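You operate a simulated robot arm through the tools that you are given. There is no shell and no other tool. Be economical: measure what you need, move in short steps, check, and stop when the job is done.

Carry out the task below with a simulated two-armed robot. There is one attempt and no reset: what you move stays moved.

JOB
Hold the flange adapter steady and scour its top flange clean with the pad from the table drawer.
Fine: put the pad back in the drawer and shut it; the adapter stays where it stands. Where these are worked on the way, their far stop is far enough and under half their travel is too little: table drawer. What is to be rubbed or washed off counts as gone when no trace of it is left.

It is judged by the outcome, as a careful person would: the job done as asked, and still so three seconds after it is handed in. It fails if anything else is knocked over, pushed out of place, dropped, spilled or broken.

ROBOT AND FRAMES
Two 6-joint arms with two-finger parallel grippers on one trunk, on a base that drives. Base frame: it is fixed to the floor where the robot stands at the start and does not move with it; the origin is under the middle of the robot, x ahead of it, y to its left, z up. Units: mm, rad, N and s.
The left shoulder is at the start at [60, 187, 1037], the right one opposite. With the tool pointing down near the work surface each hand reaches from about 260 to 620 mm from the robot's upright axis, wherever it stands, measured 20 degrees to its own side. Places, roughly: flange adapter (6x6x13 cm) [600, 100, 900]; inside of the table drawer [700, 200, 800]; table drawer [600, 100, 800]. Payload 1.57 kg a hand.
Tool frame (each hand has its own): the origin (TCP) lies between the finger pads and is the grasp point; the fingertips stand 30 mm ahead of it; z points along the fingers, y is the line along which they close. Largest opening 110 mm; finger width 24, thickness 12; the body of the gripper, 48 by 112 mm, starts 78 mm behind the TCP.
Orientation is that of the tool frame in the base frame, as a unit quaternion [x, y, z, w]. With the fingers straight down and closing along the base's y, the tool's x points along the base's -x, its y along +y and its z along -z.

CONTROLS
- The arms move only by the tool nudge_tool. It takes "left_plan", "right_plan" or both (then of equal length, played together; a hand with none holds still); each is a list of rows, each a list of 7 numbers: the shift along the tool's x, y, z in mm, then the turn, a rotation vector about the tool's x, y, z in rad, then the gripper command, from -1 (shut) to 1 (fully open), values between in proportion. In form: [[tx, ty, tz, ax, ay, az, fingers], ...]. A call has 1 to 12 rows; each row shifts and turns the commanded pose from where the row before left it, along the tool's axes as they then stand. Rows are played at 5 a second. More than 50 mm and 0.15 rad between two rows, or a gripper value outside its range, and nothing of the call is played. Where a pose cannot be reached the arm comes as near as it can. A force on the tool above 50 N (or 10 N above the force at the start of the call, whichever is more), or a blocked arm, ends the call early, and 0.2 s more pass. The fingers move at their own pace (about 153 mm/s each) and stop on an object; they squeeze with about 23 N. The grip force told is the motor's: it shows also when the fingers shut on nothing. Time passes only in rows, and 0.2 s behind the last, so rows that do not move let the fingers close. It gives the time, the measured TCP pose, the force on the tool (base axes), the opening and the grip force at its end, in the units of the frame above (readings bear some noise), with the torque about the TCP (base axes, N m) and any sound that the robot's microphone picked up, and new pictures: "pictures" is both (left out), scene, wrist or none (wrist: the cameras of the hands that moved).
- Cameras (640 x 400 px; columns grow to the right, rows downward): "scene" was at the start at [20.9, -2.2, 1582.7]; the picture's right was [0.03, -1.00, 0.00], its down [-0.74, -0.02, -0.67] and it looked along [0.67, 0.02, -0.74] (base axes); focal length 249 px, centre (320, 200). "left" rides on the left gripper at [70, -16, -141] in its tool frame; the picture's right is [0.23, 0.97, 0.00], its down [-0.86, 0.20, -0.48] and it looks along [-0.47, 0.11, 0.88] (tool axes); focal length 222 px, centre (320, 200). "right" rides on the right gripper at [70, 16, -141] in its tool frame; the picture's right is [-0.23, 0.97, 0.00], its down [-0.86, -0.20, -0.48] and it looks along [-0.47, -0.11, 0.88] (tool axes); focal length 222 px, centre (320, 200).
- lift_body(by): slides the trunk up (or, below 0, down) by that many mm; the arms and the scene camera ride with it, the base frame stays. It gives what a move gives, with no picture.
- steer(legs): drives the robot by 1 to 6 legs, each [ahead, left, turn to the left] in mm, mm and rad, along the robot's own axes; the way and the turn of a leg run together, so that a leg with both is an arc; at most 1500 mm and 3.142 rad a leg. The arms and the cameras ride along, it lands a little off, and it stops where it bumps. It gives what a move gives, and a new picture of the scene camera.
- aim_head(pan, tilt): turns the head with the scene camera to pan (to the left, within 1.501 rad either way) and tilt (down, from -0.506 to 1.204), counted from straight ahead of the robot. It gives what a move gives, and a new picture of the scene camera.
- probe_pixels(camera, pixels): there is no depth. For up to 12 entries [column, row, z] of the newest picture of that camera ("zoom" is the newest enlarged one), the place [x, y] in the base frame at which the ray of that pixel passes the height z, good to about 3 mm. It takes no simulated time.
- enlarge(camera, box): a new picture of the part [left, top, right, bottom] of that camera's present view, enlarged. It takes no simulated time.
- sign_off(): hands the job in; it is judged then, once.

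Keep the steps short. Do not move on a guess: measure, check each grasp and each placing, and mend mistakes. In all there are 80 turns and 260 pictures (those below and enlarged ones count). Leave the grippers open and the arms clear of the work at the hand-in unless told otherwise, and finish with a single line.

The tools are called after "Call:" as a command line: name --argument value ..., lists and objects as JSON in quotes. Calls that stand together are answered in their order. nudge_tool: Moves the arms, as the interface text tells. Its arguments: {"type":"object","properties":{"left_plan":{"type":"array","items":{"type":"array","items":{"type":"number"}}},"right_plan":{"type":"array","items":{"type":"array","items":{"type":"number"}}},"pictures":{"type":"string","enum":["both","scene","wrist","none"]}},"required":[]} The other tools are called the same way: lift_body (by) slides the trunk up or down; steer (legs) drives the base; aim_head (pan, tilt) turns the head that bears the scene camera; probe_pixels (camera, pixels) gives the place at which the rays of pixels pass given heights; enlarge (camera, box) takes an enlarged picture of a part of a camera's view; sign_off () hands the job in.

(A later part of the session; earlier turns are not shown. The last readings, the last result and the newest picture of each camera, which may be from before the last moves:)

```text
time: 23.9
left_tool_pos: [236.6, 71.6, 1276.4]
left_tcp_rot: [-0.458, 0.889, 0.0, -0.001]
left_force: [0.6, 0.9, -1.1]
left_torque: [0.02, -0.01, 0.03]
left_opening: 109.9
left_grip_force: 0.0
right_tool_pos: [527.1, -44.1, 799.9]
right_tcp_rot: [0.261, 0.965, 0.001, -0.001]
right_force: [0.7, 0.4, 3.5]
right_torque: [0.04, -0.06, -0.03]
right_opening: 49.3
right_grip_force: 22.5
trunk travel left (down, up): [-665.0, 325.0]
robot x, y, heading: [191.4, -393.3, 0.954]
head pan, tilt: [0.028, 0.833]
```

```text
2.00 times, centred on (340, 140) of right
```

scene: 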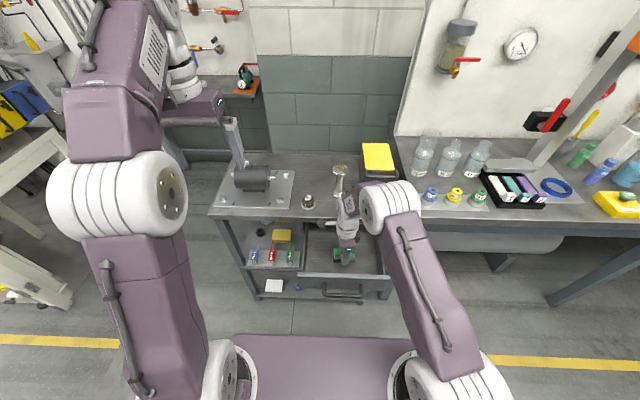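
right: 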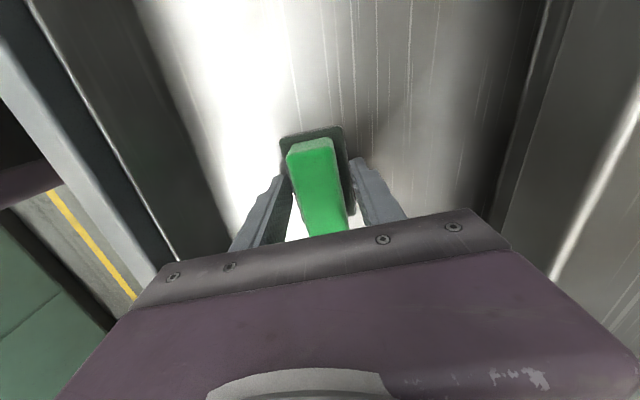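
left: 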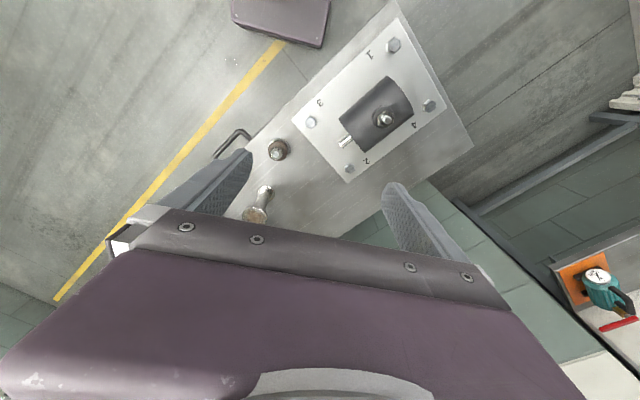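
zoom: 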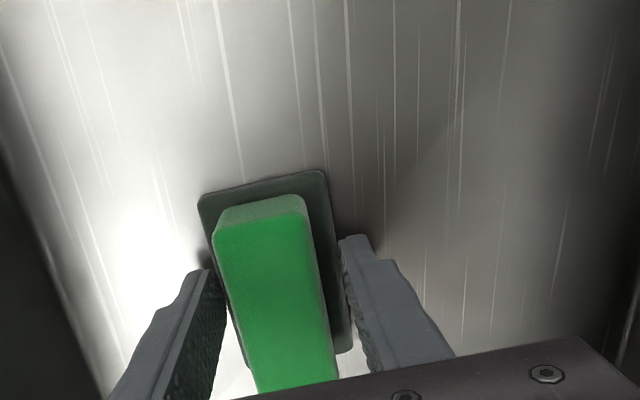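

It closed at 49 mm, which is the width of the grey base, so the tips are too low. I'll open, rise 9 mm and close on the green block.

Call:
nudge_tool --right_plan '[[0, 0, 0, 0, 0, 0, 0.1], [0, 0, -9, 0, 0, 0, 0.1], [0, 0, 0, 0, 0, 0, 0.1], [0, 0, 0, 0, 0, 0, -0.5], [0, 0, 0, 0, 0, 0, -1], [0, 0, 0, 0, 0, 0, -1], [0, 0, 0, 0, 0, 0, -1]]'

Call:
enlarge --camera "right" --box '[180, 40, 500, 240]'

```text
time: 25.5
left_tool_pos: [237.3, 71.9, 1277.2]
left_tcp_rot: [-0.459, 0.888, 0.0, -0.001]
left_force: [0.6, 0.2, 0.2]
left_torque: [-0.01, -0.02, -0.03]
left_opening: 109.9
left_grip_force: 0.0
right_tool_pos: [525.8, -44.5, 809.2]
right_tcp_rot: [0.262, 0.965, 0.001, -0.001]
right_force: [-0.5, 0.4, 0.6]
right_torque: [-0.02, -0.01, -0.06]
right_opening: 31.1
right_grip_force: 22.7
trunk travel left (down, up): [-665.0, 325.0]
robot x, y, heading: [193.7, -396.6, 0.957]
head pan, tilt: [0.028, 0.833]
```

scene: 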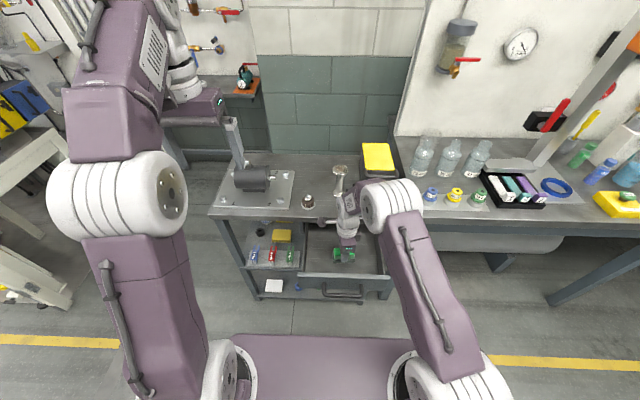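
right: 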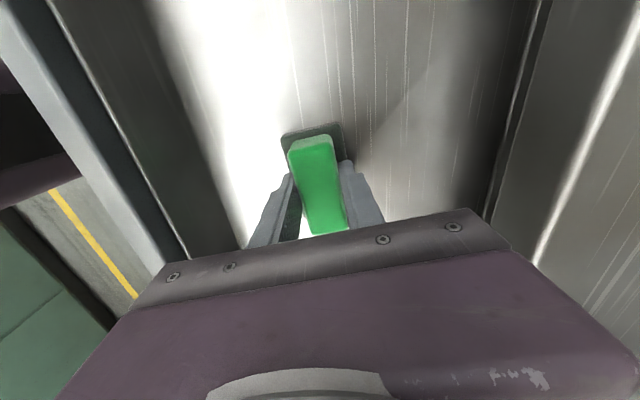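

```text
2.00 times, centred on (340, 140) of right
```

zoom: 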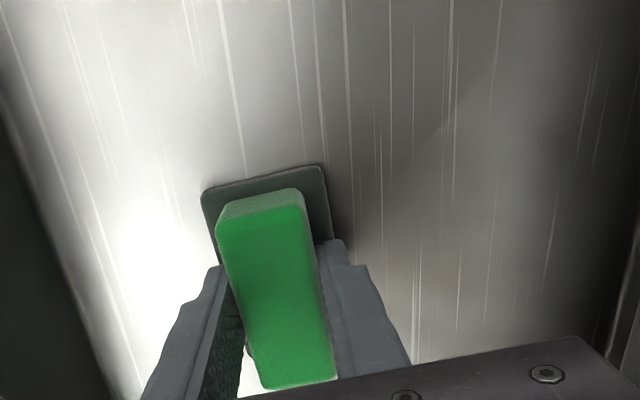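

The green block is held at 31 mm. I'll lift it clear of the drawer.

Call:
nudge_tool --right_plan '[[0, 0, -20, 0, 0, 0, -1], [0, 0, -40, 0, 0, 0, -1], [0, 0, -40, 0, 0, 0, -1], [0, 0, -40, 0, 0, 0, -1], [0, 0, -40, 0, 0, 0, -1], [0, 0, -40, 0, 0, 0, -1], [0, 0, -40, 0, 0, 0, -1], [0, 0, -40, 0, 0, 0, -1], [0, 0, 0, 0, 0, 0, -1]]'

Call:
enlarge --camera "scene" --box '[260, 150, 420, 250]'

```text
time: 27.5
left_tool_pos: [236.6, 70.9, 1276.6]
left_tcp_rot: [-0.459, 0.888, 0.0, 0.0]
left_force: [0.1, 0.4, 0.2]
left_torque: [0.02, -0.01, 0.01]
left_opening: 110.0
left_grip_force: 0.1
right_tool_pos: [527.4, -45.6, 1111.1]
right_tcp_rot: [0.261, 0.965, -0.001, -0.001]
right_force: [-0.3, -0.4, -0.1]
right_torque: [0.02, 0.01, 0.04]
right_opening: 31.3
right_grip_force: 22.7
trunk travel left (down, up): [-665.0, 325.0]
robot x, y, heading: [192.0, -394.8, 0.955]
head pan, tilt: [0.028, 0.833]
```

scene: 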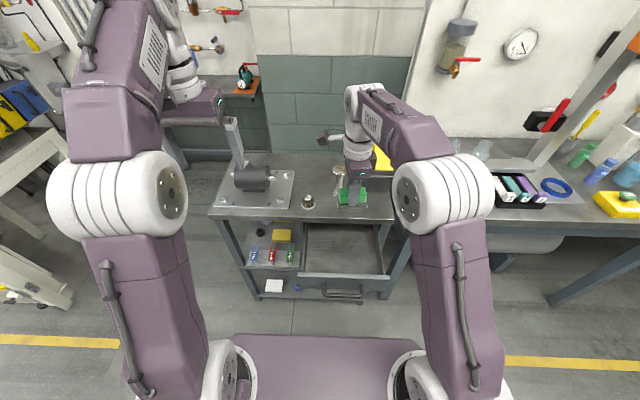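
right: 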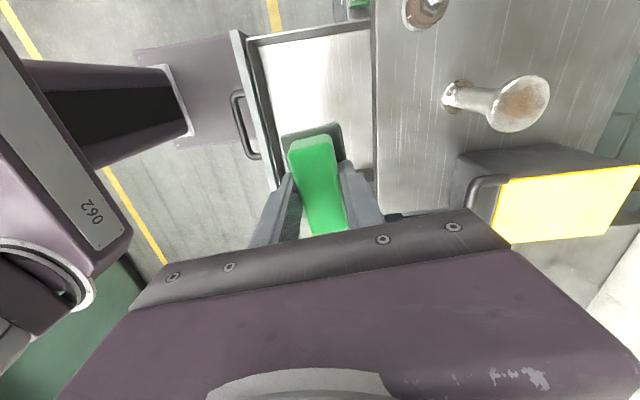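

```text
4.00 times, centred on (340, 200) of scene
```

zoom: 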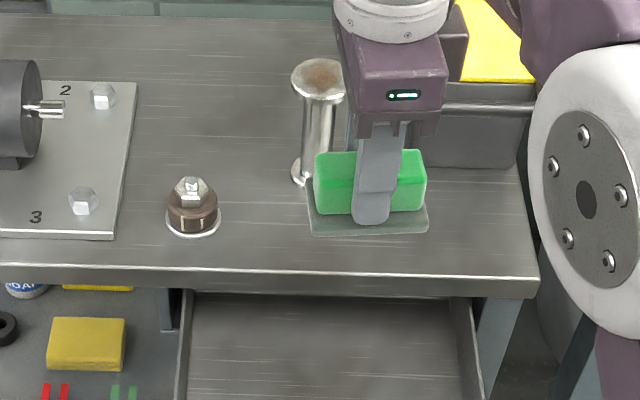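

The rusty top flange shows at wrist pixel (519,103). I'll measure the adapter, the robot's column and the base plate to see whether I can drive closer with the drawer still open.

Call:
probe_pixels --camera "right" --pixels '[[519, 103, 998], [456, 96, 868], [136, 48, 150], [235, 32, 150], [262, 137, 150], [136, 48, 250], [235, 32, 250], [262, 137, 250], [183, 70, 250], [190, 128, 250]]'

Call:
enlarge --camera "right" --box '[0, 0, 320, 200]'

Call:
enlarge --camera "left" --box '[0, 0, 640, 400]'

```text
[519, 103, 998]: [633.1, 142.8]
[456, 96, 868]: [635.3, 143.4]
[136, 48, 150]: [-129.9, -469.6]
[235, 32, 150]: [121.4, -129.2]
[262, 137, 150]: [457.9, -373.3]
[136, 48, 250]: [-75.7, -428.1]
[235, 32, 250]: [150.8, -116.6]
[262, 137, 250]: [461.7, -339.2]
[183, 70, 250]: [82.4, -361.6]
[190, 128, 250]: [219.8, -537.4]
```

```text
2.00 times, centred on (160, 100) of right
```

zoom: 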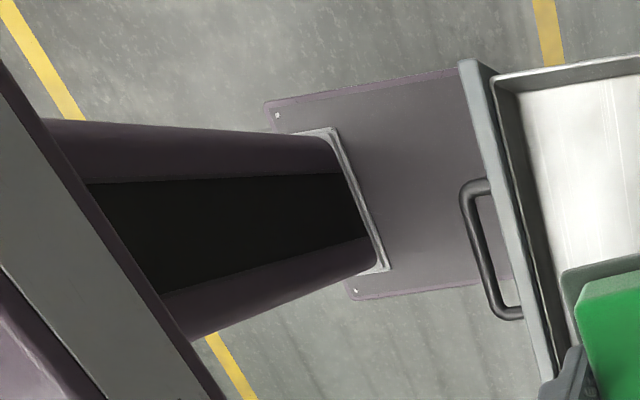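

```text
1.00 times, centred on (320, 200) of left
```

zoom: 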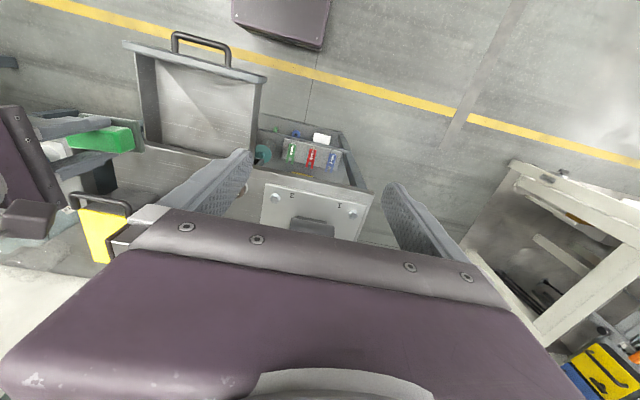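

The adapter stands at (634.5,143), with its top at z≈998. The column front stays well behind the open drawer even if I go 150 mm forward. I'll raise the trunk first, then drive forward.

Call:
lift_body --by 150

Call:
steer --legs '[[150, -15, 0]]'

```text
time: 29.2
left_tool_pos: [236.8, 71.6, 1426.7]
left_tcp_rot: [-0.458, 0.889, 0.0, 0.0]
left_force: [-0.5, 1.2, -0.6]
left_torque: [0.03, 0.0, -0.01]
left_opening: 109.9
left_grip_force: 0.0
right_tool_pos: [526.2, -44.4, 1261.5]
right_tcp_rot: [0.261, 0.965, 0.0, -0.001]
right_force: [0.2, 0.0, -0.2]
right_torque: [0.01, 0.02, -0.01]
right_opening: 31.1
right_grip_force: 23.2
trunk travel left (down, up): [-815.0, 175.0]
robot x, y, heading: [192.5, -397.6, 0.952]
head pan, tilt: [0.028, 0.833]
```

```text
time: 30.6
left_tool_pos: [333.9, 183.2, 1427.9]
left_tcp_rot: [-0.459, 0.888, 0.001, 0.001]
left_force: [-0.4, 0.1, 0.1]
left_torque: [0.01, -0.05, 0.02]
left_opening: 110.0
left_grip_force: 0.0
right_tool_pos: [624.0, 68.1, 1262.4]
right_tcp_rot: [0.26, 0.966, 0.0, 0.001]
right_force: [0.3, -0.4, -1.1]
right_torque: [-0.02, -0.04, -0.02]
right_opening: 31.3
right_grip_force: 23.1
trunk travel left (down, up): [-815.0, 175.0]
robot x, y, heading: [293.2, -281.1, 0.955]
head pan, tilt: [0.028, 0.833]
```

scene: 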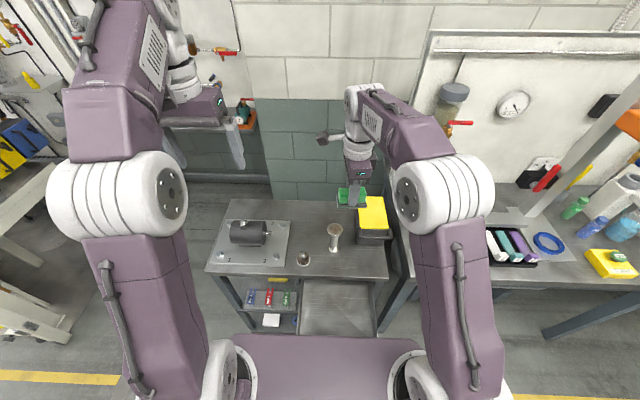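

I'll turn the left hand 25° right and pitch it up to 20° below horizontal, so it can hold the stem from the front-left.

Call:
nudge_tool --left_plan '[[0, 0, 45, 0, 0, 0.145, 0.5], [0, 0, 45, 0, 0, 0.145, 0.5], [0, 0, 45, 0, 0, 0.146, 0.5], [0, 0, 0, 0, -0.1358, 0, 0.5], [0, 0, 0, 0, -0.1358, 0, 0.5], [0, 0, 0, 0, -0.1358, 0, 0.5], [0, 0, 0, 0, -0.1358, 0, 0.5], [0, 0, 0, 0, -0.1358, 0, 0.5], [0, 0, 0, 0, -0.1358, 0, 0.5], [0, 0, 0, 0, -0.1358, 0, 0.5], [0, 0, 0, 0, -0.1358, 0, 0.5], [0, 0, 0, 0, -0.1358, 0, 0.5]]'

```text
time: 33.2
left_tool_pos: [334.0, 188.1, 1293.0]
left_tcp_rot: [-0.209, 0.792, 0.146, 0.555]
left_force: [0.2, 0.0, 0.8]
left_torque: [0.0, 0.03, -0.04]
left_opening: 82.5
left_grip_force: 0.0
right_tool_pos: [625.4, 72.2, 1259.6]
right_tcp_rot: [0.262, 0.965, -0.001, 0.0]
right_force: [0.1, -0.8, -1.3]
right_torque: [-0.02, -0.01, 0.01]
right_opening: 31.1
right_grip_force: 23.1
trunk travel left (down, up): [-815.0, 175.0]
robot x, y, heading: [294.2, -280.9, 0.954]
head pan, tilt: [0.028, 0.833]
```

scene: 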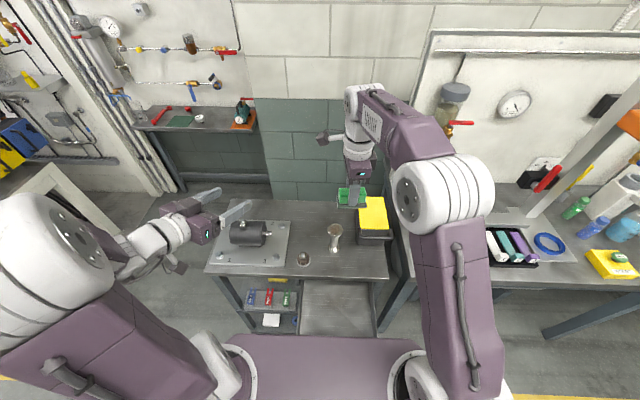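
left: 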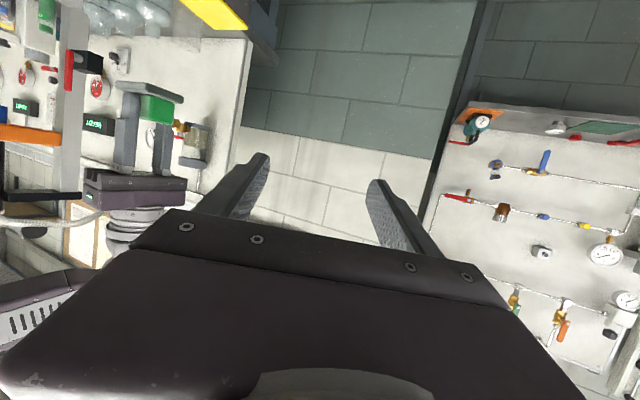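

The left hand's axes are right. I'll go in a straight line to the standoff, 130 mm short of the stem.

Call:
nudge_tool --left_plan '[[26.7, -20.8, 23.6, 0, 0, 0, 0.5], [26.7, -20.8, 23.6, 0, 0, 0, 0.5], [26.7, -20.8, 23.6, 0, 0, 0, 0.5], [26.7, -20.8, 23.6, 0, 0, 0, 0.5], [26.7, -20.8, 23.6, 0, 0, 0, 0.5], [26.7, -20.8, 23.6, 0, 0, 0, 0.5], [26.7, -20.8, 23.6, 0, 0, 0, 0.5], [26.7, -20.8, 23.6, 0, 0, 0, 0.5], [26.7, -20.8, 23.6, 0, 0, 0, 0.5], [0, 0, 0, 0, 0, 0, 0.5]]'

Call:
enlarge --camera "scene" --box '[220, 180, 400, 300]'

```text
time: 35.4
left_tool_pos: [486.2, 175.9, 1216.4]
left_tcp_rot: [-0.212, 0.793, 0.141, 0.553]
left_force: [1.0, -0.5, -0.3]
left_torque: [0.01, -0.02, -0.03]
left_opening: 82.6
left_grip_force: 0.0
left hand out of reach, approached as far as the arm can: row 1, 2, 3, 4, 5, 6, 7, 8, 9
right_tool_pos: [625.7, 70.8, 1261.6]
right_tcp_rot: [0.26, 0.965, 0.0, -0.001]
right_force: [-0.4, 0.5, 0.0]
right_torque: [0.02, 0.02, -0.01]
right_opening: 31.1
right_grip_force: 22.9
trunk travel left (down, up): [-815.0, 175.0]
robot x, y, heading: [291.3, -279.0, 0.953]
head pan, tilt: [0.028, 0.833]
```

scene: 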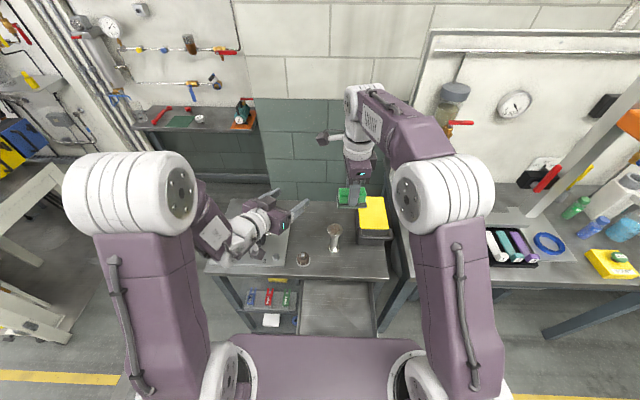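
left: 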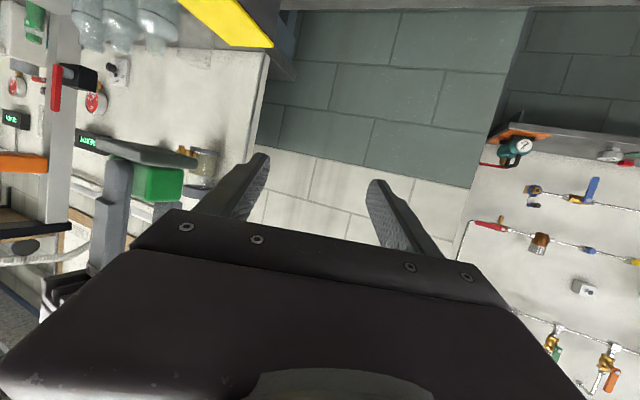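

```text
3.33 times, centred on (310, 240) of scene
```

zoom: 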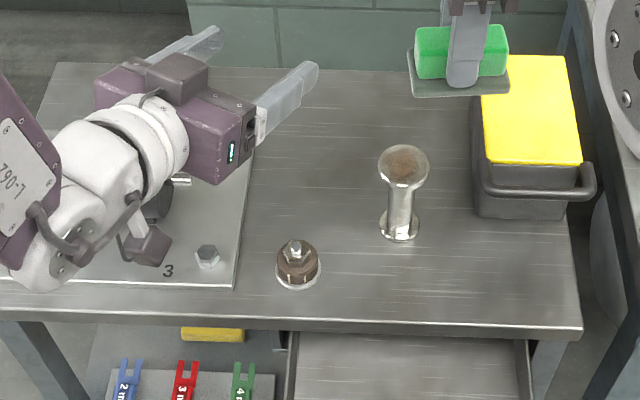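

The standoff is too close to the shoulder. The final grip pose should be reachable, so I'll do a tiny test move to learn where the commanded pose now is.

Call:
nudge_tool --left_plan '[[0, 5, 0, 0, 0, 0, 0.5], [0, 5, 0, 0, 0, 0, 0.5]]' --pictures "none"

```text
time: 36.0
left_tool_pos: [481.7, 185.0, 1218.0]
left_tcp_rot: [-0.21, 0.792, 0.147, 0.554]
left_force: [-0.2, -1.4, -0.9]
left_torque: [0.02, -0.01, 0.01]
left_opening: 82.4
left_grip_force: 0.0
right_tool_pos: [626.7, 71.6, 1260.4]
right_tcp_rot: [0.26, 0.966, -0.001, -0.001]
right_force: [0.5, 0.7, -0.2]
right_torque: [-0.03, -0.02, 0.01]
right_opening: 31.2
right_grip_force: 22.7
trunk travel left (down, up): [-815.0, 175.0]
robot x, y, heading: [291.9, -283.8, 0.953]
head pan, tilt: [0.028, 0.833]
```

The commanded pose is the measured one. I'll move forward first, away from the shoulder, and then down.

Call:
nudge_tool --left_plan '[[8, -6, 30, 0, 0, 0, 0.5], [8, -6, 30, 0, 0, 0, 0.5], [8, -6, 30, 0, 0, 0, 0.5], [30, -5, 1, 0, 0, 0, 0.5], [30, -5, 1, 0, 0, 0, 0.5], [30, -5, 1, 0, 0, 0, 0.5], [0, 0, 0, 0, 0, 0, 0.5]]'

Call:
enlarge --camera "scene" --box '[220, 180, 400, 300]'

```text
time: 37.6
left_tool_pos: [554.9, 248.5, 1135.8]
left_tcp_rot: [-0.212, 0.793, 0.138, 0.554]
left_force: [0.4, -0.3, -0.1]
left_torque: [0.02, 0.02, -0.01]
left_opening: 82.5
left_grip_force: 0.0
left hand out of reach, approached as far as the arm can: row 1, 2, 3, 4, 5, 6
right_tool_pos: [625.6, 69.3, 1261.5]
right_tcp_rot: [0.261, 0.965, 0.0, -0.001]
right_force: [0.2, 0.5, 0.2]
right_torque: [-0.03, -0.01, 0.01]
right_opening: 31.1
right_grip_force: 23.1
trunk travel left (down, up): [-815.0, 175.0]
robot x, y, heading: [290.4, -281.6, 0.954]
head pan, tilt: [0.028, 0.833]
```

scene: 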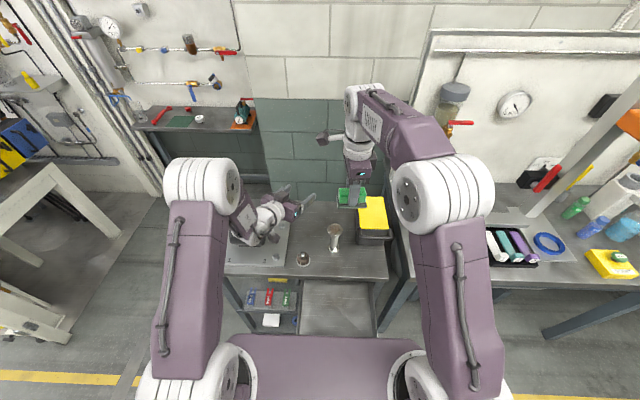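
left: 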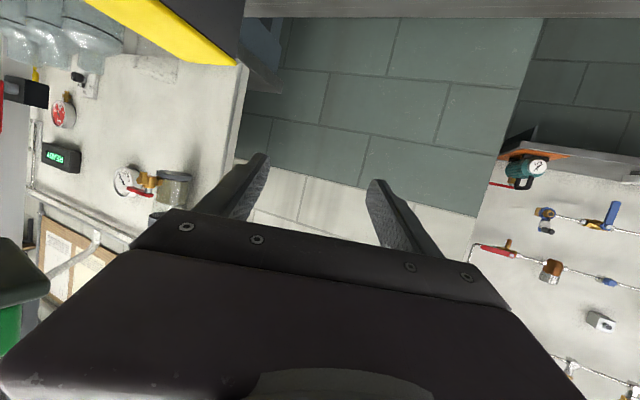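

```text
3.33 times, centred on (310, 240) of scene
```

zoom: 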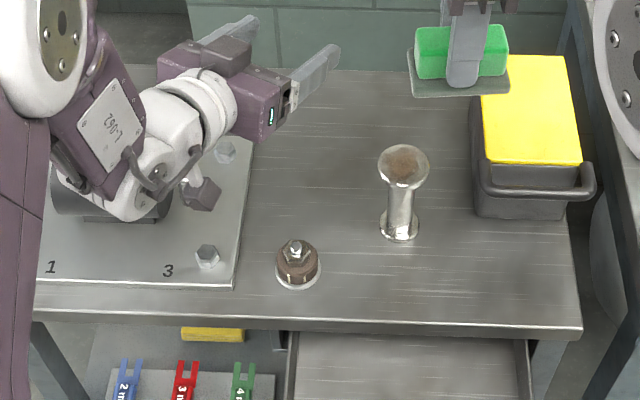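

The limit seems to be wrist pitch, because the forearm is too steep with the trunk this high. I'll raise the left hand clear, then lower the trunk 150 mm so the forearm lies flatter.

Call:
nudge_tool --left_plan '[[-35, 0, 0, 0, 0, 0, 0.5], [-35, 0, 0, 0, 0, 0, 0.5], [-35, 0, 0, 0, 0, 0, 0.5], [-35, 0, -20, 0, 0, 0, 0.5], [0, 0, 0, 0, 0, 0, 0.5]]' --pictures "none"

Call:
lift_body --by -150

```text
time: 38.8
left_tool_pos: [578.2, 262.3, 1273.0]
left_tcp_rot: [-0.21, 0.792, 0.147, 0.555]
left_force: [0.7, 0.7, 0.5]
left_torque: [0.0, 0.01, 0.02]
left_opening: 82.5
left_grip_force: 0.0
right_tool_pos: [626.0, 70.0, 1261.8]
right_tcp_rot: [0.261, 0.965, 0.0, -0.002]
right_force: [-0.3, 0.1, -0.5]
right_torque: [-0.04, 0.0, -0.02]
right_opening: 31.2
right_grip_force: 23.0
trunk travel left (down, up): [-815.0, 175.0]
robot x, y, heading: [292.6, -281.6, 0.956]
head pan, tilt: [0.028, 0.833]
```

```text
time: 40.5
left_tool_pos: [579.8, 262.8, 1123.4]
left_tcp_rot: [-0.21, 0.791, 0.147, 0.555]
left_force: [-0.1, -0.2, 0.2]
left_torque: [0.02, -0.01, -0.03]
left_opening: 82.6
left_grip_force: 0.0
right_tool_pos: [625.6, 70.4, 1110.7]
right_tcp_rot: [0.261, 0.965, 0.0, -0.001]
right_force: [0.4, -0.2, -0.9]
right_torque: [0.01, 0.0, 0.01]
right_opening: 31.2
right_grip_force: 23.4
trunk travel left (down, up): [-665.0, 325.0]
robot x, y, heading: [293.9, -277.5, 0.956]
head pan, tilt: [0.028, 0.833]
```

I'll use a different hold: point the left hand almost sideways (80° right) and 30° down, which keeps its wrist in front of its own shoulder. I rotate now at height.

Call:
nudge_tool --left_plan '[[0, 0, 0, 0, 0.1, 0, 0.5], [0, 0, 0, 0, 0.0745, 0, 0.5], [0, 0, 0, 0.1187, 0, 0.0686, 0.5], [0, 0, 0, 0.1187, 0, 0.0686, 0.5], [0, 0, 0, 0.1187, 0, 0.0686, 0.5], [0, 0, 0, 0.1187, 0, 0.0686, 0.5], [0, 0, 0, 0.1187, 0, 0.0686, 0.5], [0, 0, 0, 0.1187, 0, 0.0686, 0.5], [0, 0, 0, 0.1187, 0, 0.0686, 0.5], [0, 0, 0, 0, 0, 0, 0.5]]'

```text
time: 42.8
left_tool_pos: [579.2, 261.6, 1123.6]
left_tcp_rot: [0.191, 0.845, -0.11, 0.487]
left_force: [0.6, -0.4, -1.2]
left_torque: [0.04, 0.02, 0.03]
left_opening: 82.4
left_grip_force: 0.0
right_tool_pos: [626.4, 69.4, 1110.8]
right_tcp_rot: [0.26, 0.965, -0.001, 0.0]
right_force: [-0.4, -0.2, -0.5]
right_torque: [0.0, -0.01, -0.01]
right_opening: 31.1
right_grip_force: 22.7
trunk travel left (down, up): [-665.0, 325.0]
robot x, y, heading: [291.2, -281.8, 0.955]
head pan, tilt: [0.028, 0.833]
```

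scene: 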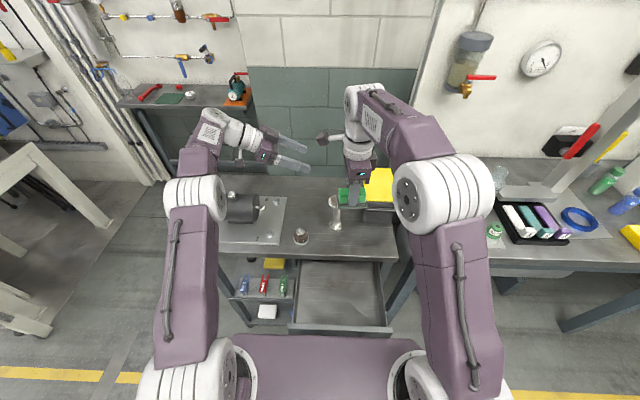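
left: 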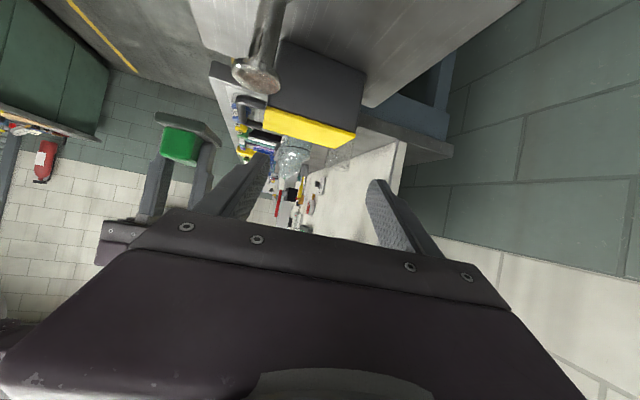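

Orientation reads 80° right and 30° down. I'll go to the standoff, 120 mm before the stem.

Call:
nudge_tool --left_plan '[[23.4, -16.7, 12.9, 0, 0, 0, 0.5], [23.4, -16.7, 12.9, 0, 0, 0, 0.5], [23.4, -16.7, 12.9, 0, 0, 0, 0.5], [23.4, -16.7, 12.9, 0, 0, 0, 0.5], [23.4, -16.7, 12.9, 0, 0, 0, 0.5], [0, 0, 0, 0, 0, 0, 0.5]]'

Call:
enlarge --camera "scene" --box '[220, 160, 400, 270]'

```text
time: 44.1
left_tool_pos: [538.6, 189.6, 987.0]
left_tcp_rot: [0.19, 0.845, -0.109, 0.488]
left_force: [0.3, 0.0, -0.5]
left_torque: [-0.01, -0.03, 0.0]
left_opening: 82.7
left_grip_force: 0.0
right_tool_pos: [626.5, 70.6, 1110.4]
right_tcp_rot: [0.261, 0.965, -0.001, -0.001]
right_force: [0.7, -0.5, -0.7]
right_torque: [0.02, -0.01, 0.01]
right_opening: 30.9
right_grip_force: 22.9
trunk travel left (down, up): [-665.0, 325.0]
robot x, y, heading: [294.5, -281.3, 0.953]
head pan, tilt: [0.028, 0.833]
```

scene: 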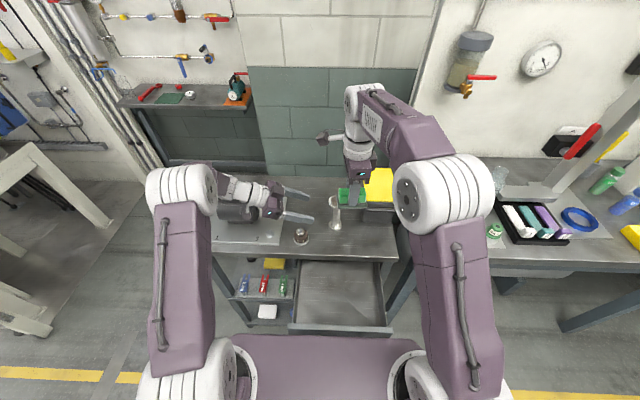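
left: 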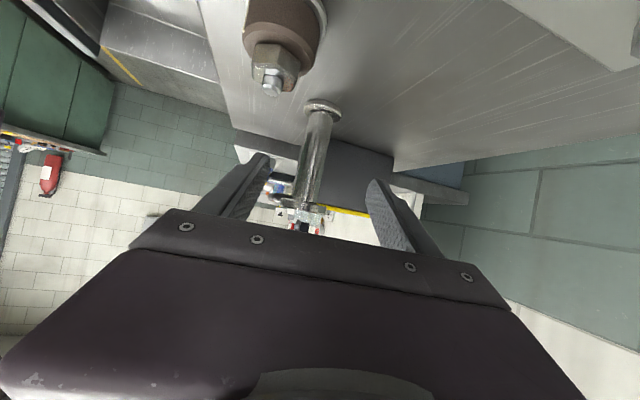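

```text
3.56 times, centred on (310, 215) of scene
```

zoom: 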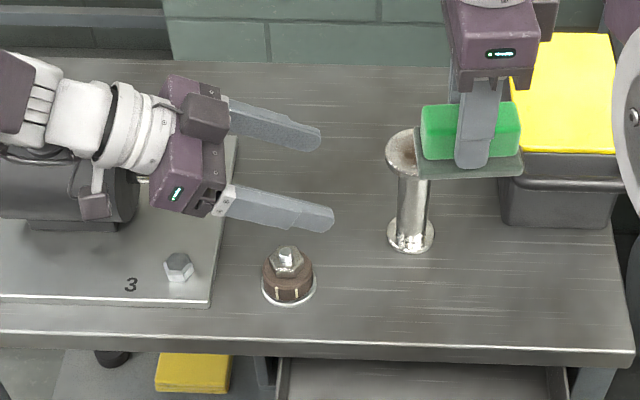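

The stem lies between the fingers in the left view, at (315,150). I'll advance along the fingers in two stages.

Call:
nudge_tool --left_plan '[[0, 0, 30, 0, 0, 0, 0.5], [0, 0, 30, 0, 0, 0, 0.5], [0, 0, 25, 0, 0, 0, 0.5], [0, 0, 0, 0, 0, 0, 0.5]]'

Call:
enlarge --camera "scene" --box '[260, 160, 380, 250]'

Call:
enlarge --camera "left" --box '[160, 0, 480, 260]'

```text
time: 45.1
left_tool_pos: [607.9, 157.3, 946.0]
left_tcp_rot: [0.189, 0.845, -0.108, 0.488]
left_force: [0.5, -0.1, 0.5]
left_torque: [0.0, 0.04, 0.01]
left_opening: 82.5
left_grip_force: 0.1
right_tool_pos: [625.9, 70.2, 1110.3]
right_tcp_rot: [0.261, 0.965, 0.0, -0.001]
right_force: [-0.4, 0.2, 0.1]
right_torque: [0.02, -0.02, 0.02]
right_opening: 31.4
right_grip_force: 22.7
trunk travel left (down, up): [-665.0, 325.0]
robot x, y, heading: [294.0, -280.7, 0.954]
head pan, tilt: [0.028, 0.833]
```

scene: 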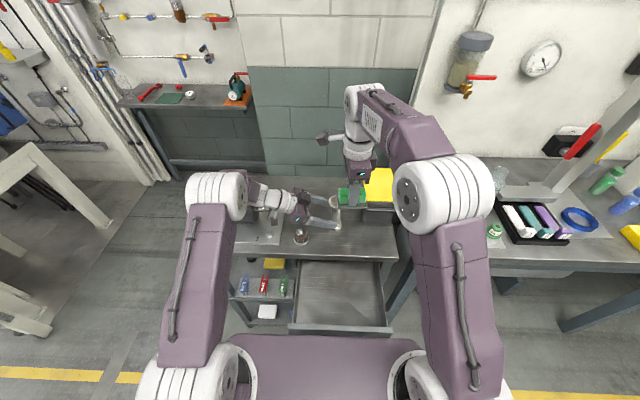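
left: 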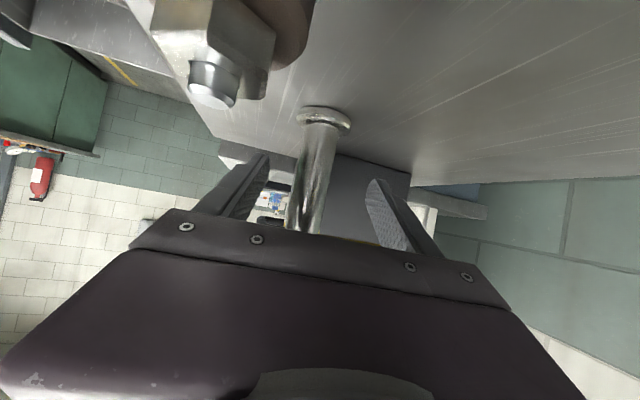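

```text
4.44 times, centred on (320, 205) of scene
```

zoom: 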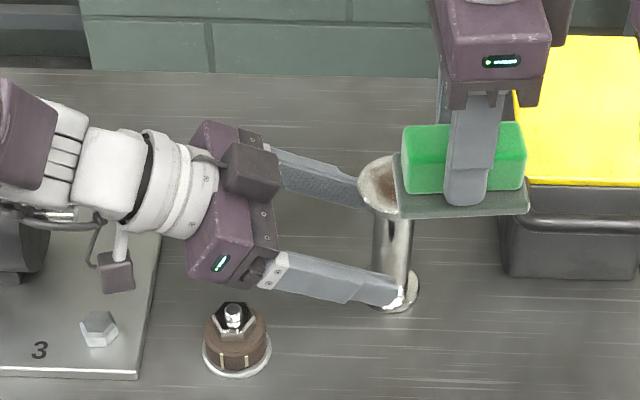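

```text
1.54 times, centred on (320, 130) of left
```

zoom: 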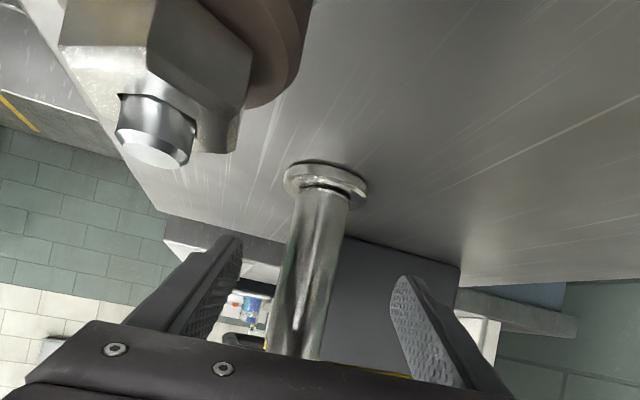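

Call:
nudge_tool --left_plan '[[0, -1, 17, 0, 0, 0, 0.5], [0, -1, 16, 0, 0, 0, 0.5], [0, 0, 0, 0, 0, 0, 0.5]]'

Call:
enlarge --camera "scene" --box '[260, 160, 380, 250]'

Call:
enlarge --camera "left" --box '[160, 0, 480, 260]'

```text
time: 46.0
left_tool_pos: [632.8, 141.7, 931.4]
left_tcp_rot: [0.19, 0.845, -0.109, 0.488]
left_force: [0.3, -0.1, -0.9]
left_torque: [0.01, 0.0, 0.0]
left_opening: 82.5
left_grip_force: 0.0
right_tool_pos: [626.6, 70.5, 1111.8]
right_tcp_rot: [0.261, 0.965, 0.001, 0.0]
right_force: [0.0, 0.2, -0.8]
right_torque: [-0.01, -0.01, -0.03]
right_opening: 31.1
right_grip_force: 23.0
trunk travel left (down, up): [-665.0, 325.0]
robot x, y, heading: [293.5, -281.1, 0.957]
head pan, tilt: [0.028, 0.833]
```

scene: 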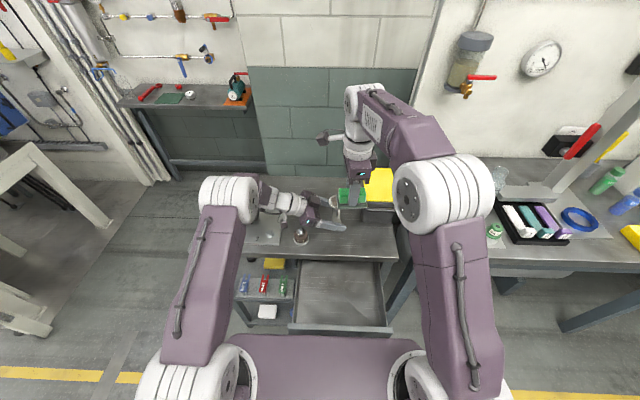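
left: 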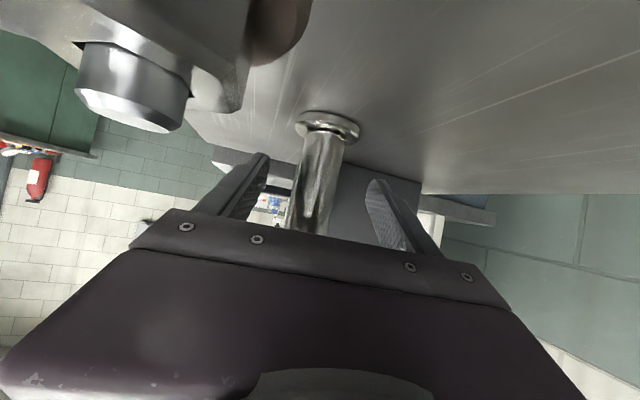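

```text
4.44 times, centred on (320, 205) of scene
```

zoom: 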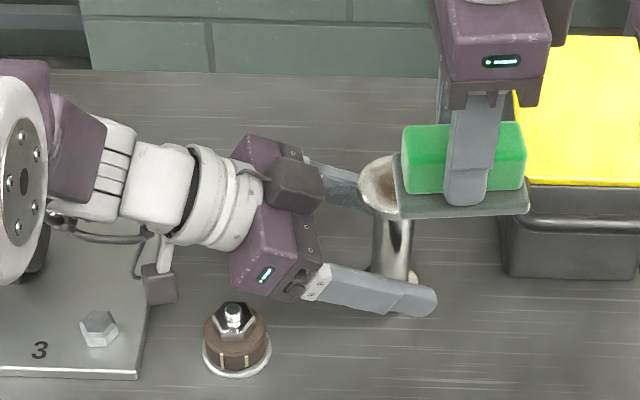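

```text
1.54 times, centred on (320, 130) of left
```

zoom: 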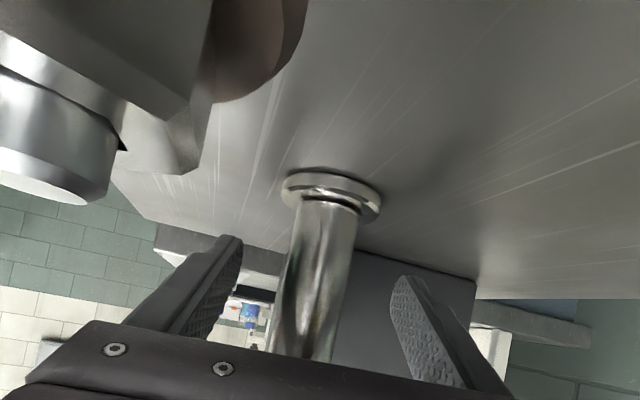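

The stem sits about 3 mm to the −y side of the TCP. I'll shift 3 mm and close partly to check centring before clamping.

Call:
nudge_tool --left_plan '[[0, -3, 0, 0, 0, 0, 0.1], [0, 0, 0, 0, 0, 0, -0.2], [0, 0, 0, 0, 0, 0, -0.25]]' --pictures "wrist"

Call:
enlarge --camera "left" --box '[220, 80, 420, 240]'

```text
time: 46.8
left_tool_pos: [631.5, 140.6, 929.8]
left_tcp_rot: [0.19, 0.845, -0.109, 0.488]
left_force: [0.0, 0.8, -0.8]
left_torque: [0.03, 0.0, -0.01]
left_opening: 41.4
left_grip_force: 0.1
right_tool_pos: [626.1, 70.1, 1111.9]
right_tcp_rot: [0.26, 0.966, -0.001, -0.001]
right_force: [0.6, 0.3, 0.1]
right_torque: [-0.01, 0.0, 0.0]
right_opening: 31.0
right_grip_force: 23.1
trunk travel left (down, up): [-665.0, 325.0]
robot x, y, heading: [288.5, -278.7, 0.959]
head pan, tilt: [0.028, 0.833]
```

left: 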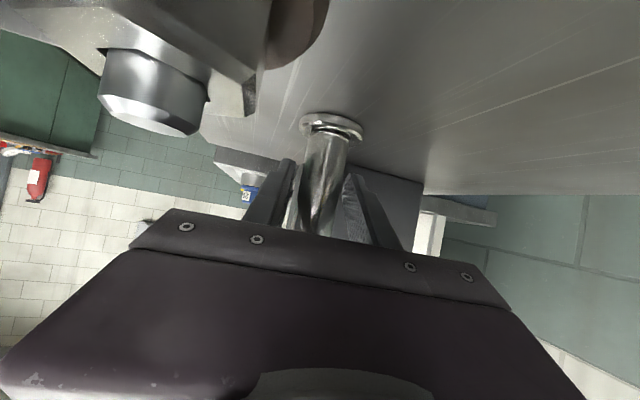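

```text
2.50 times, centred on (320, 160) of left
```

zoom: 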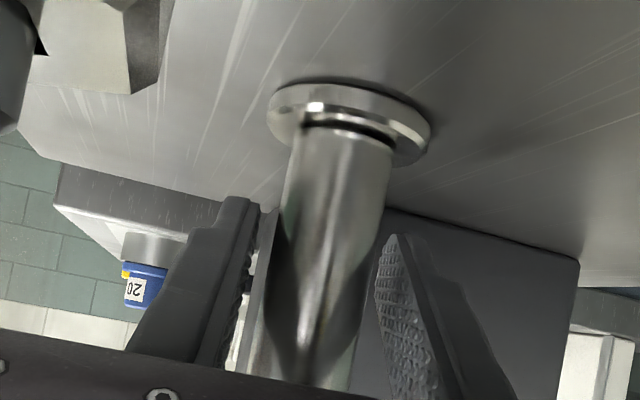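

It's centred, so I clamp now.

Call:
nudge_tool --left_plan '[[0, 0, 0, 0, 0, 0, -0.4], [0, 0, 0, 0, 0, 0, -1], [0, 0, 0, 0, 0, 0, -1], [0, 0, 0, 0, 0, 0, -1]]'

Call:
enlarge --camera "scene" --box '[270, 150, 390, 250]'

Call:
enlarge --camera "right" --box '[0, 0, 640, 400]'

```text
time: 47.8
left_tool_pos: [632.1, 139.7, 929.8]
left_tcp_rot: [0.19, 0.845, -0.11, 0.488]
left_force: [0.4, 1.1, 0.3]
left_torque: [0.07, -0.01, 0.01]
left_opening: 28.3
left_grip_force: 23.3
right_tool_pos: [626.5, 69.5, 1111.3]
right_tcp_rot: [0.261, 0.965, -0.001, -0.001]
right_force: [0.8, 0.4, -0.3]
right_torque: [-0.03, 0.0, -0.02]
right_opening: 31.0
right_grip_force: 22.9
trunk travel left (down, up): [-665.0, 325.0]
robot x, y, heading: [292.1, -284.0, 0.95]
head pan, tilt: [0.028, 0.833]
```

scene: 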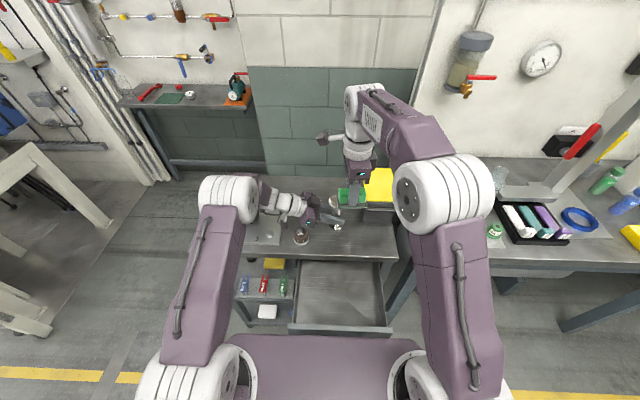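
left: 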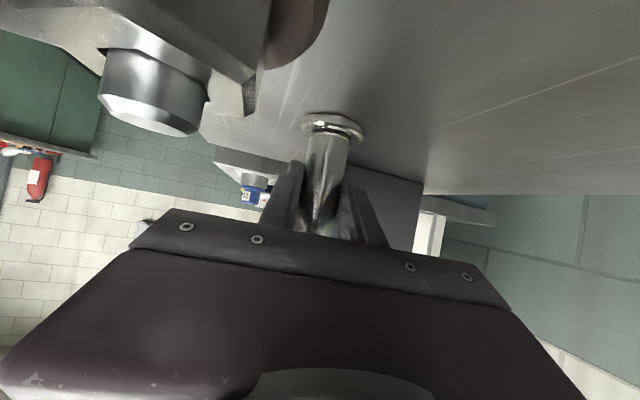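

```text
4.00 times, centred on (330, 200) of scene
```

zoom: 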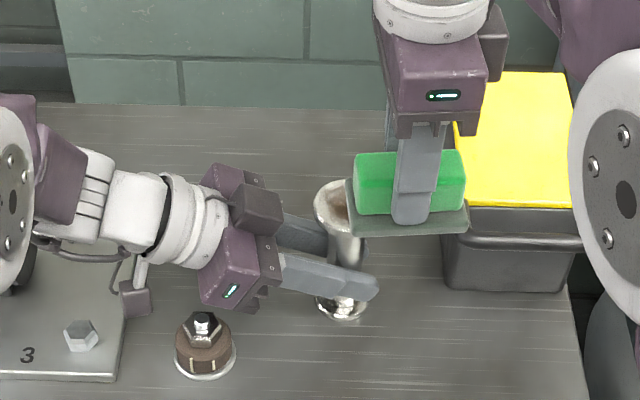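

```text
1.00 times, centred on (320, 200) of right
```

zoom: 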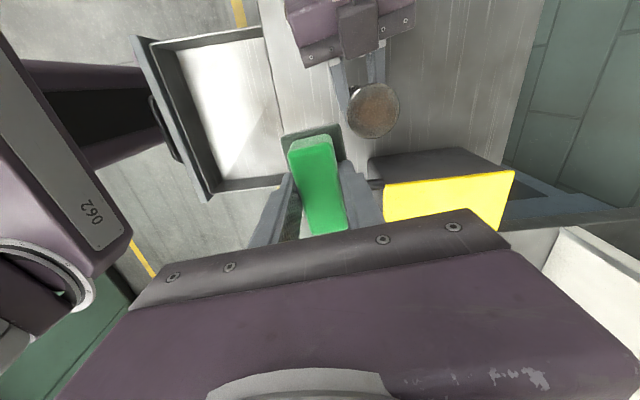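

The stem is clamped at 28.3 mm. I'll locate the flange centre in the right wrist view, at about (375,110).

Call:
probe_pixels --camera "right" --pixels '[[374, 111, 998], [350, 111, 998], [399, 110, 998], [376, 83, 998], [372, 138, 998], [313, 135, 1061]]'

```text
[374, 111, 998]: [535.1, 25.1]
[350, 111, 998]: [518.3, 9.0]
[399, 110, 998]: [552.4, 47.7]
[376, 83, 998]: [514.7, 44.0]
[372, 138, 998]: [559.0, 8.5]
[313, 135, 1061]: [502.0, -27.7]
```

Call:
probe_pixels --camera "zoom" --pixels '[[374, 111, 998], [350, 111, 998], [399, 110, 998], [376, 83, 998], [372, 138, 998], [374, 111, 990]]'

```text
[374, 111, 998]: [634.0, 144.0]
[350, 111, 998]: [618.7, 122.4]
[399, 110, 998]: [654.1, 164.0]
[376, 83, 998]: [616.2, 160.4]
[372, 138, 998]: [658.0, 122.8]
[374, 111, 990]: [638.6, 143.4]
```

The flange centre is (634,144), radius about 29. Before choosing the rubbing area I check how near the left gripper's top block comes.

Call:
probe_pixels --camera "zoom" --pixels '[[358, 57, 1000], [358, 57, 1030], [340, 57, 1000], [380, 50, 1000], [337, 60, 1000]]'

Call:
enlarge --camera "right" --box '[240, 0, 440, 150]'

```text
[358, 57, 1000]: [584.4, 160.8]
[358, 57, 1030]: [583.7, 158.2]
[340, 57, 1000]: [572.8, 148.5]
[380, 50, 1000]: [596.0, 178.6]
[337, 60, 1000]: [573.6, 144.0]
```

```text
2.67 times, centred on (340, 75) of right
```

zoom: 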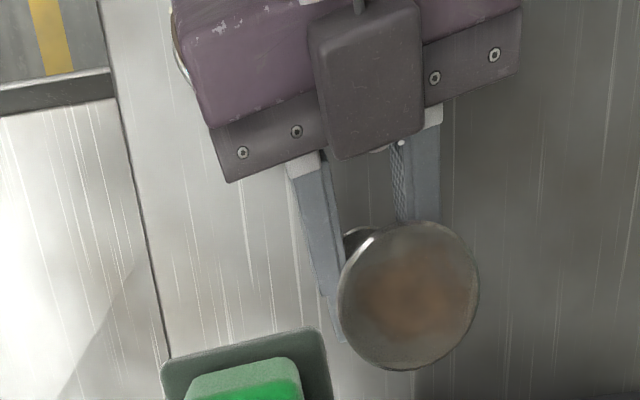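

The left gripper's block is about 51 mm from the flange centre, so I bias the pad 10 mm to the right. I move over the flange and come down to just above it.

Call:
nudge_tool --right_plan '[[10, 30, 0, 0, 0, 0, -1], [11, 38, 0, 0, 0, 0, -1], [0, 0, 20, 0, 0, 0, -1], [0, 0, 18, 0, 0, 0, -1], [0, 0, 5, 0, 0, 0, -1], [0, 0, 0, 0, 0, 0, -1]]'

Call:
enlarge --camera "scene" --box '[280, 150, 380, 230]'

Call:
enlarge --camera "left" --box '[200, 80, 440, 240]'

```text
time: 49.1
left_tool_pos: [632.3, 138.6, 930.5]
left_tcp_rot: [0.19, 0.845, -0.109, 0.488]
left_force: [0.2, 0.1, 0.0]
left_torque: [0.03, -0.07, 0.04]
left_opening: 27.6
left_grip_force: 22.7
right_tool_pos: [639.0, 127.8, 1065.6]
right_tcp_rot: [0.26, 0.965, 0.0, -0.001]
right_force: [-0.9, 0.2, 0.1]
right_torque: [-0.02, -0.01, 0.01]
right_opening: 31.2
right_grip_force: 22.9
right hand out of reach, approached as far as the arm can: row 2
trunk travel left (down, up): [-665.0, 325.0]
robot x, y, heading: [291.5, -283.4, 0.957]
head pan, tilt: [0.028, 0.833]
```

scene: 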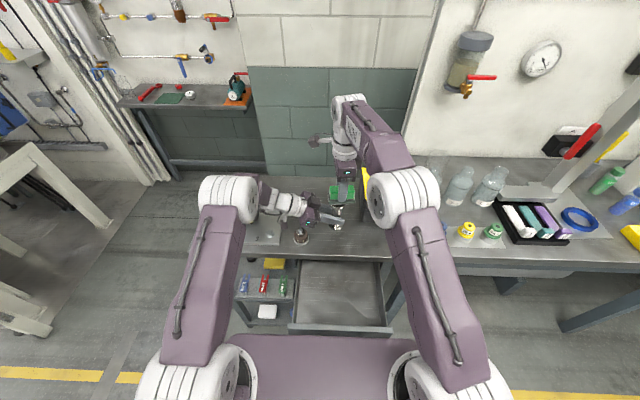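
right: 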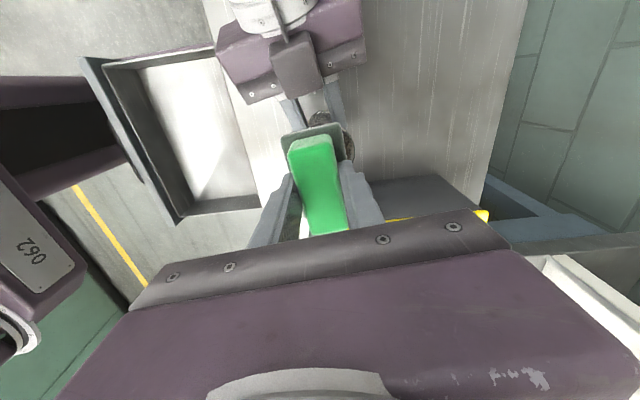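

```text
5.00 times, centred on (330, 190) of scene
```

zoom: 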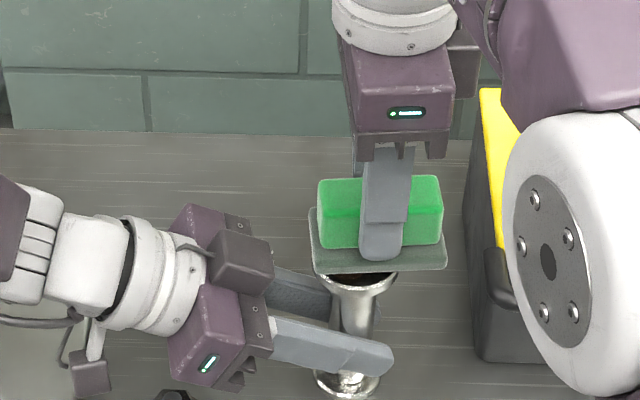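

```text
2.50 times, centred on (320, 160) of left
```

zoom: 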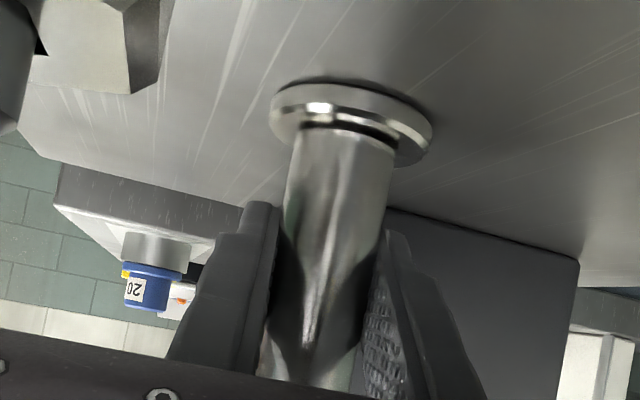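

The reach was clipped at the higher level, leaving the pad 11 mm short. I'll test whether the arm can go 16 mm further forward at this lower height.

Call:
nudge_tool --right_plan '[[0, 8, 0, 0, 0, 0, -1], [0, 8, 0, 0, 0, 0, -1], [0, 0, 0, 0, 0, 0, -1]]' --pictures "none"

```text
time: 50.0
left_tool_pos: [632.9, 139.5, 930.3]
left_tcp_rot: [0.19, 0.845, -0.109, 0.488]
left_force: [-0.6, 0.6, 0.7]
left_torque: [-0.04, -0.03, 0.03]
left_opening: 27.7
left_grip_force: 23.2
right_tool_pos: [644.9, 142.0, 1066.2]
right_tcp_rot: [0.259, 0.966, 0.0, -0.001]
right_force: [0.1, -0.7, -1.5]
right_torque: [0.02, 0.07, -0.02]
right_opening: 31.4
right_grip_force: 22.7
trunk travel left (down, up): [-665.0, 325.0]
robot x, y, heading: [294.3, -283.0, 0.95]
head pan, tilt: [0.028, 0.833]
```

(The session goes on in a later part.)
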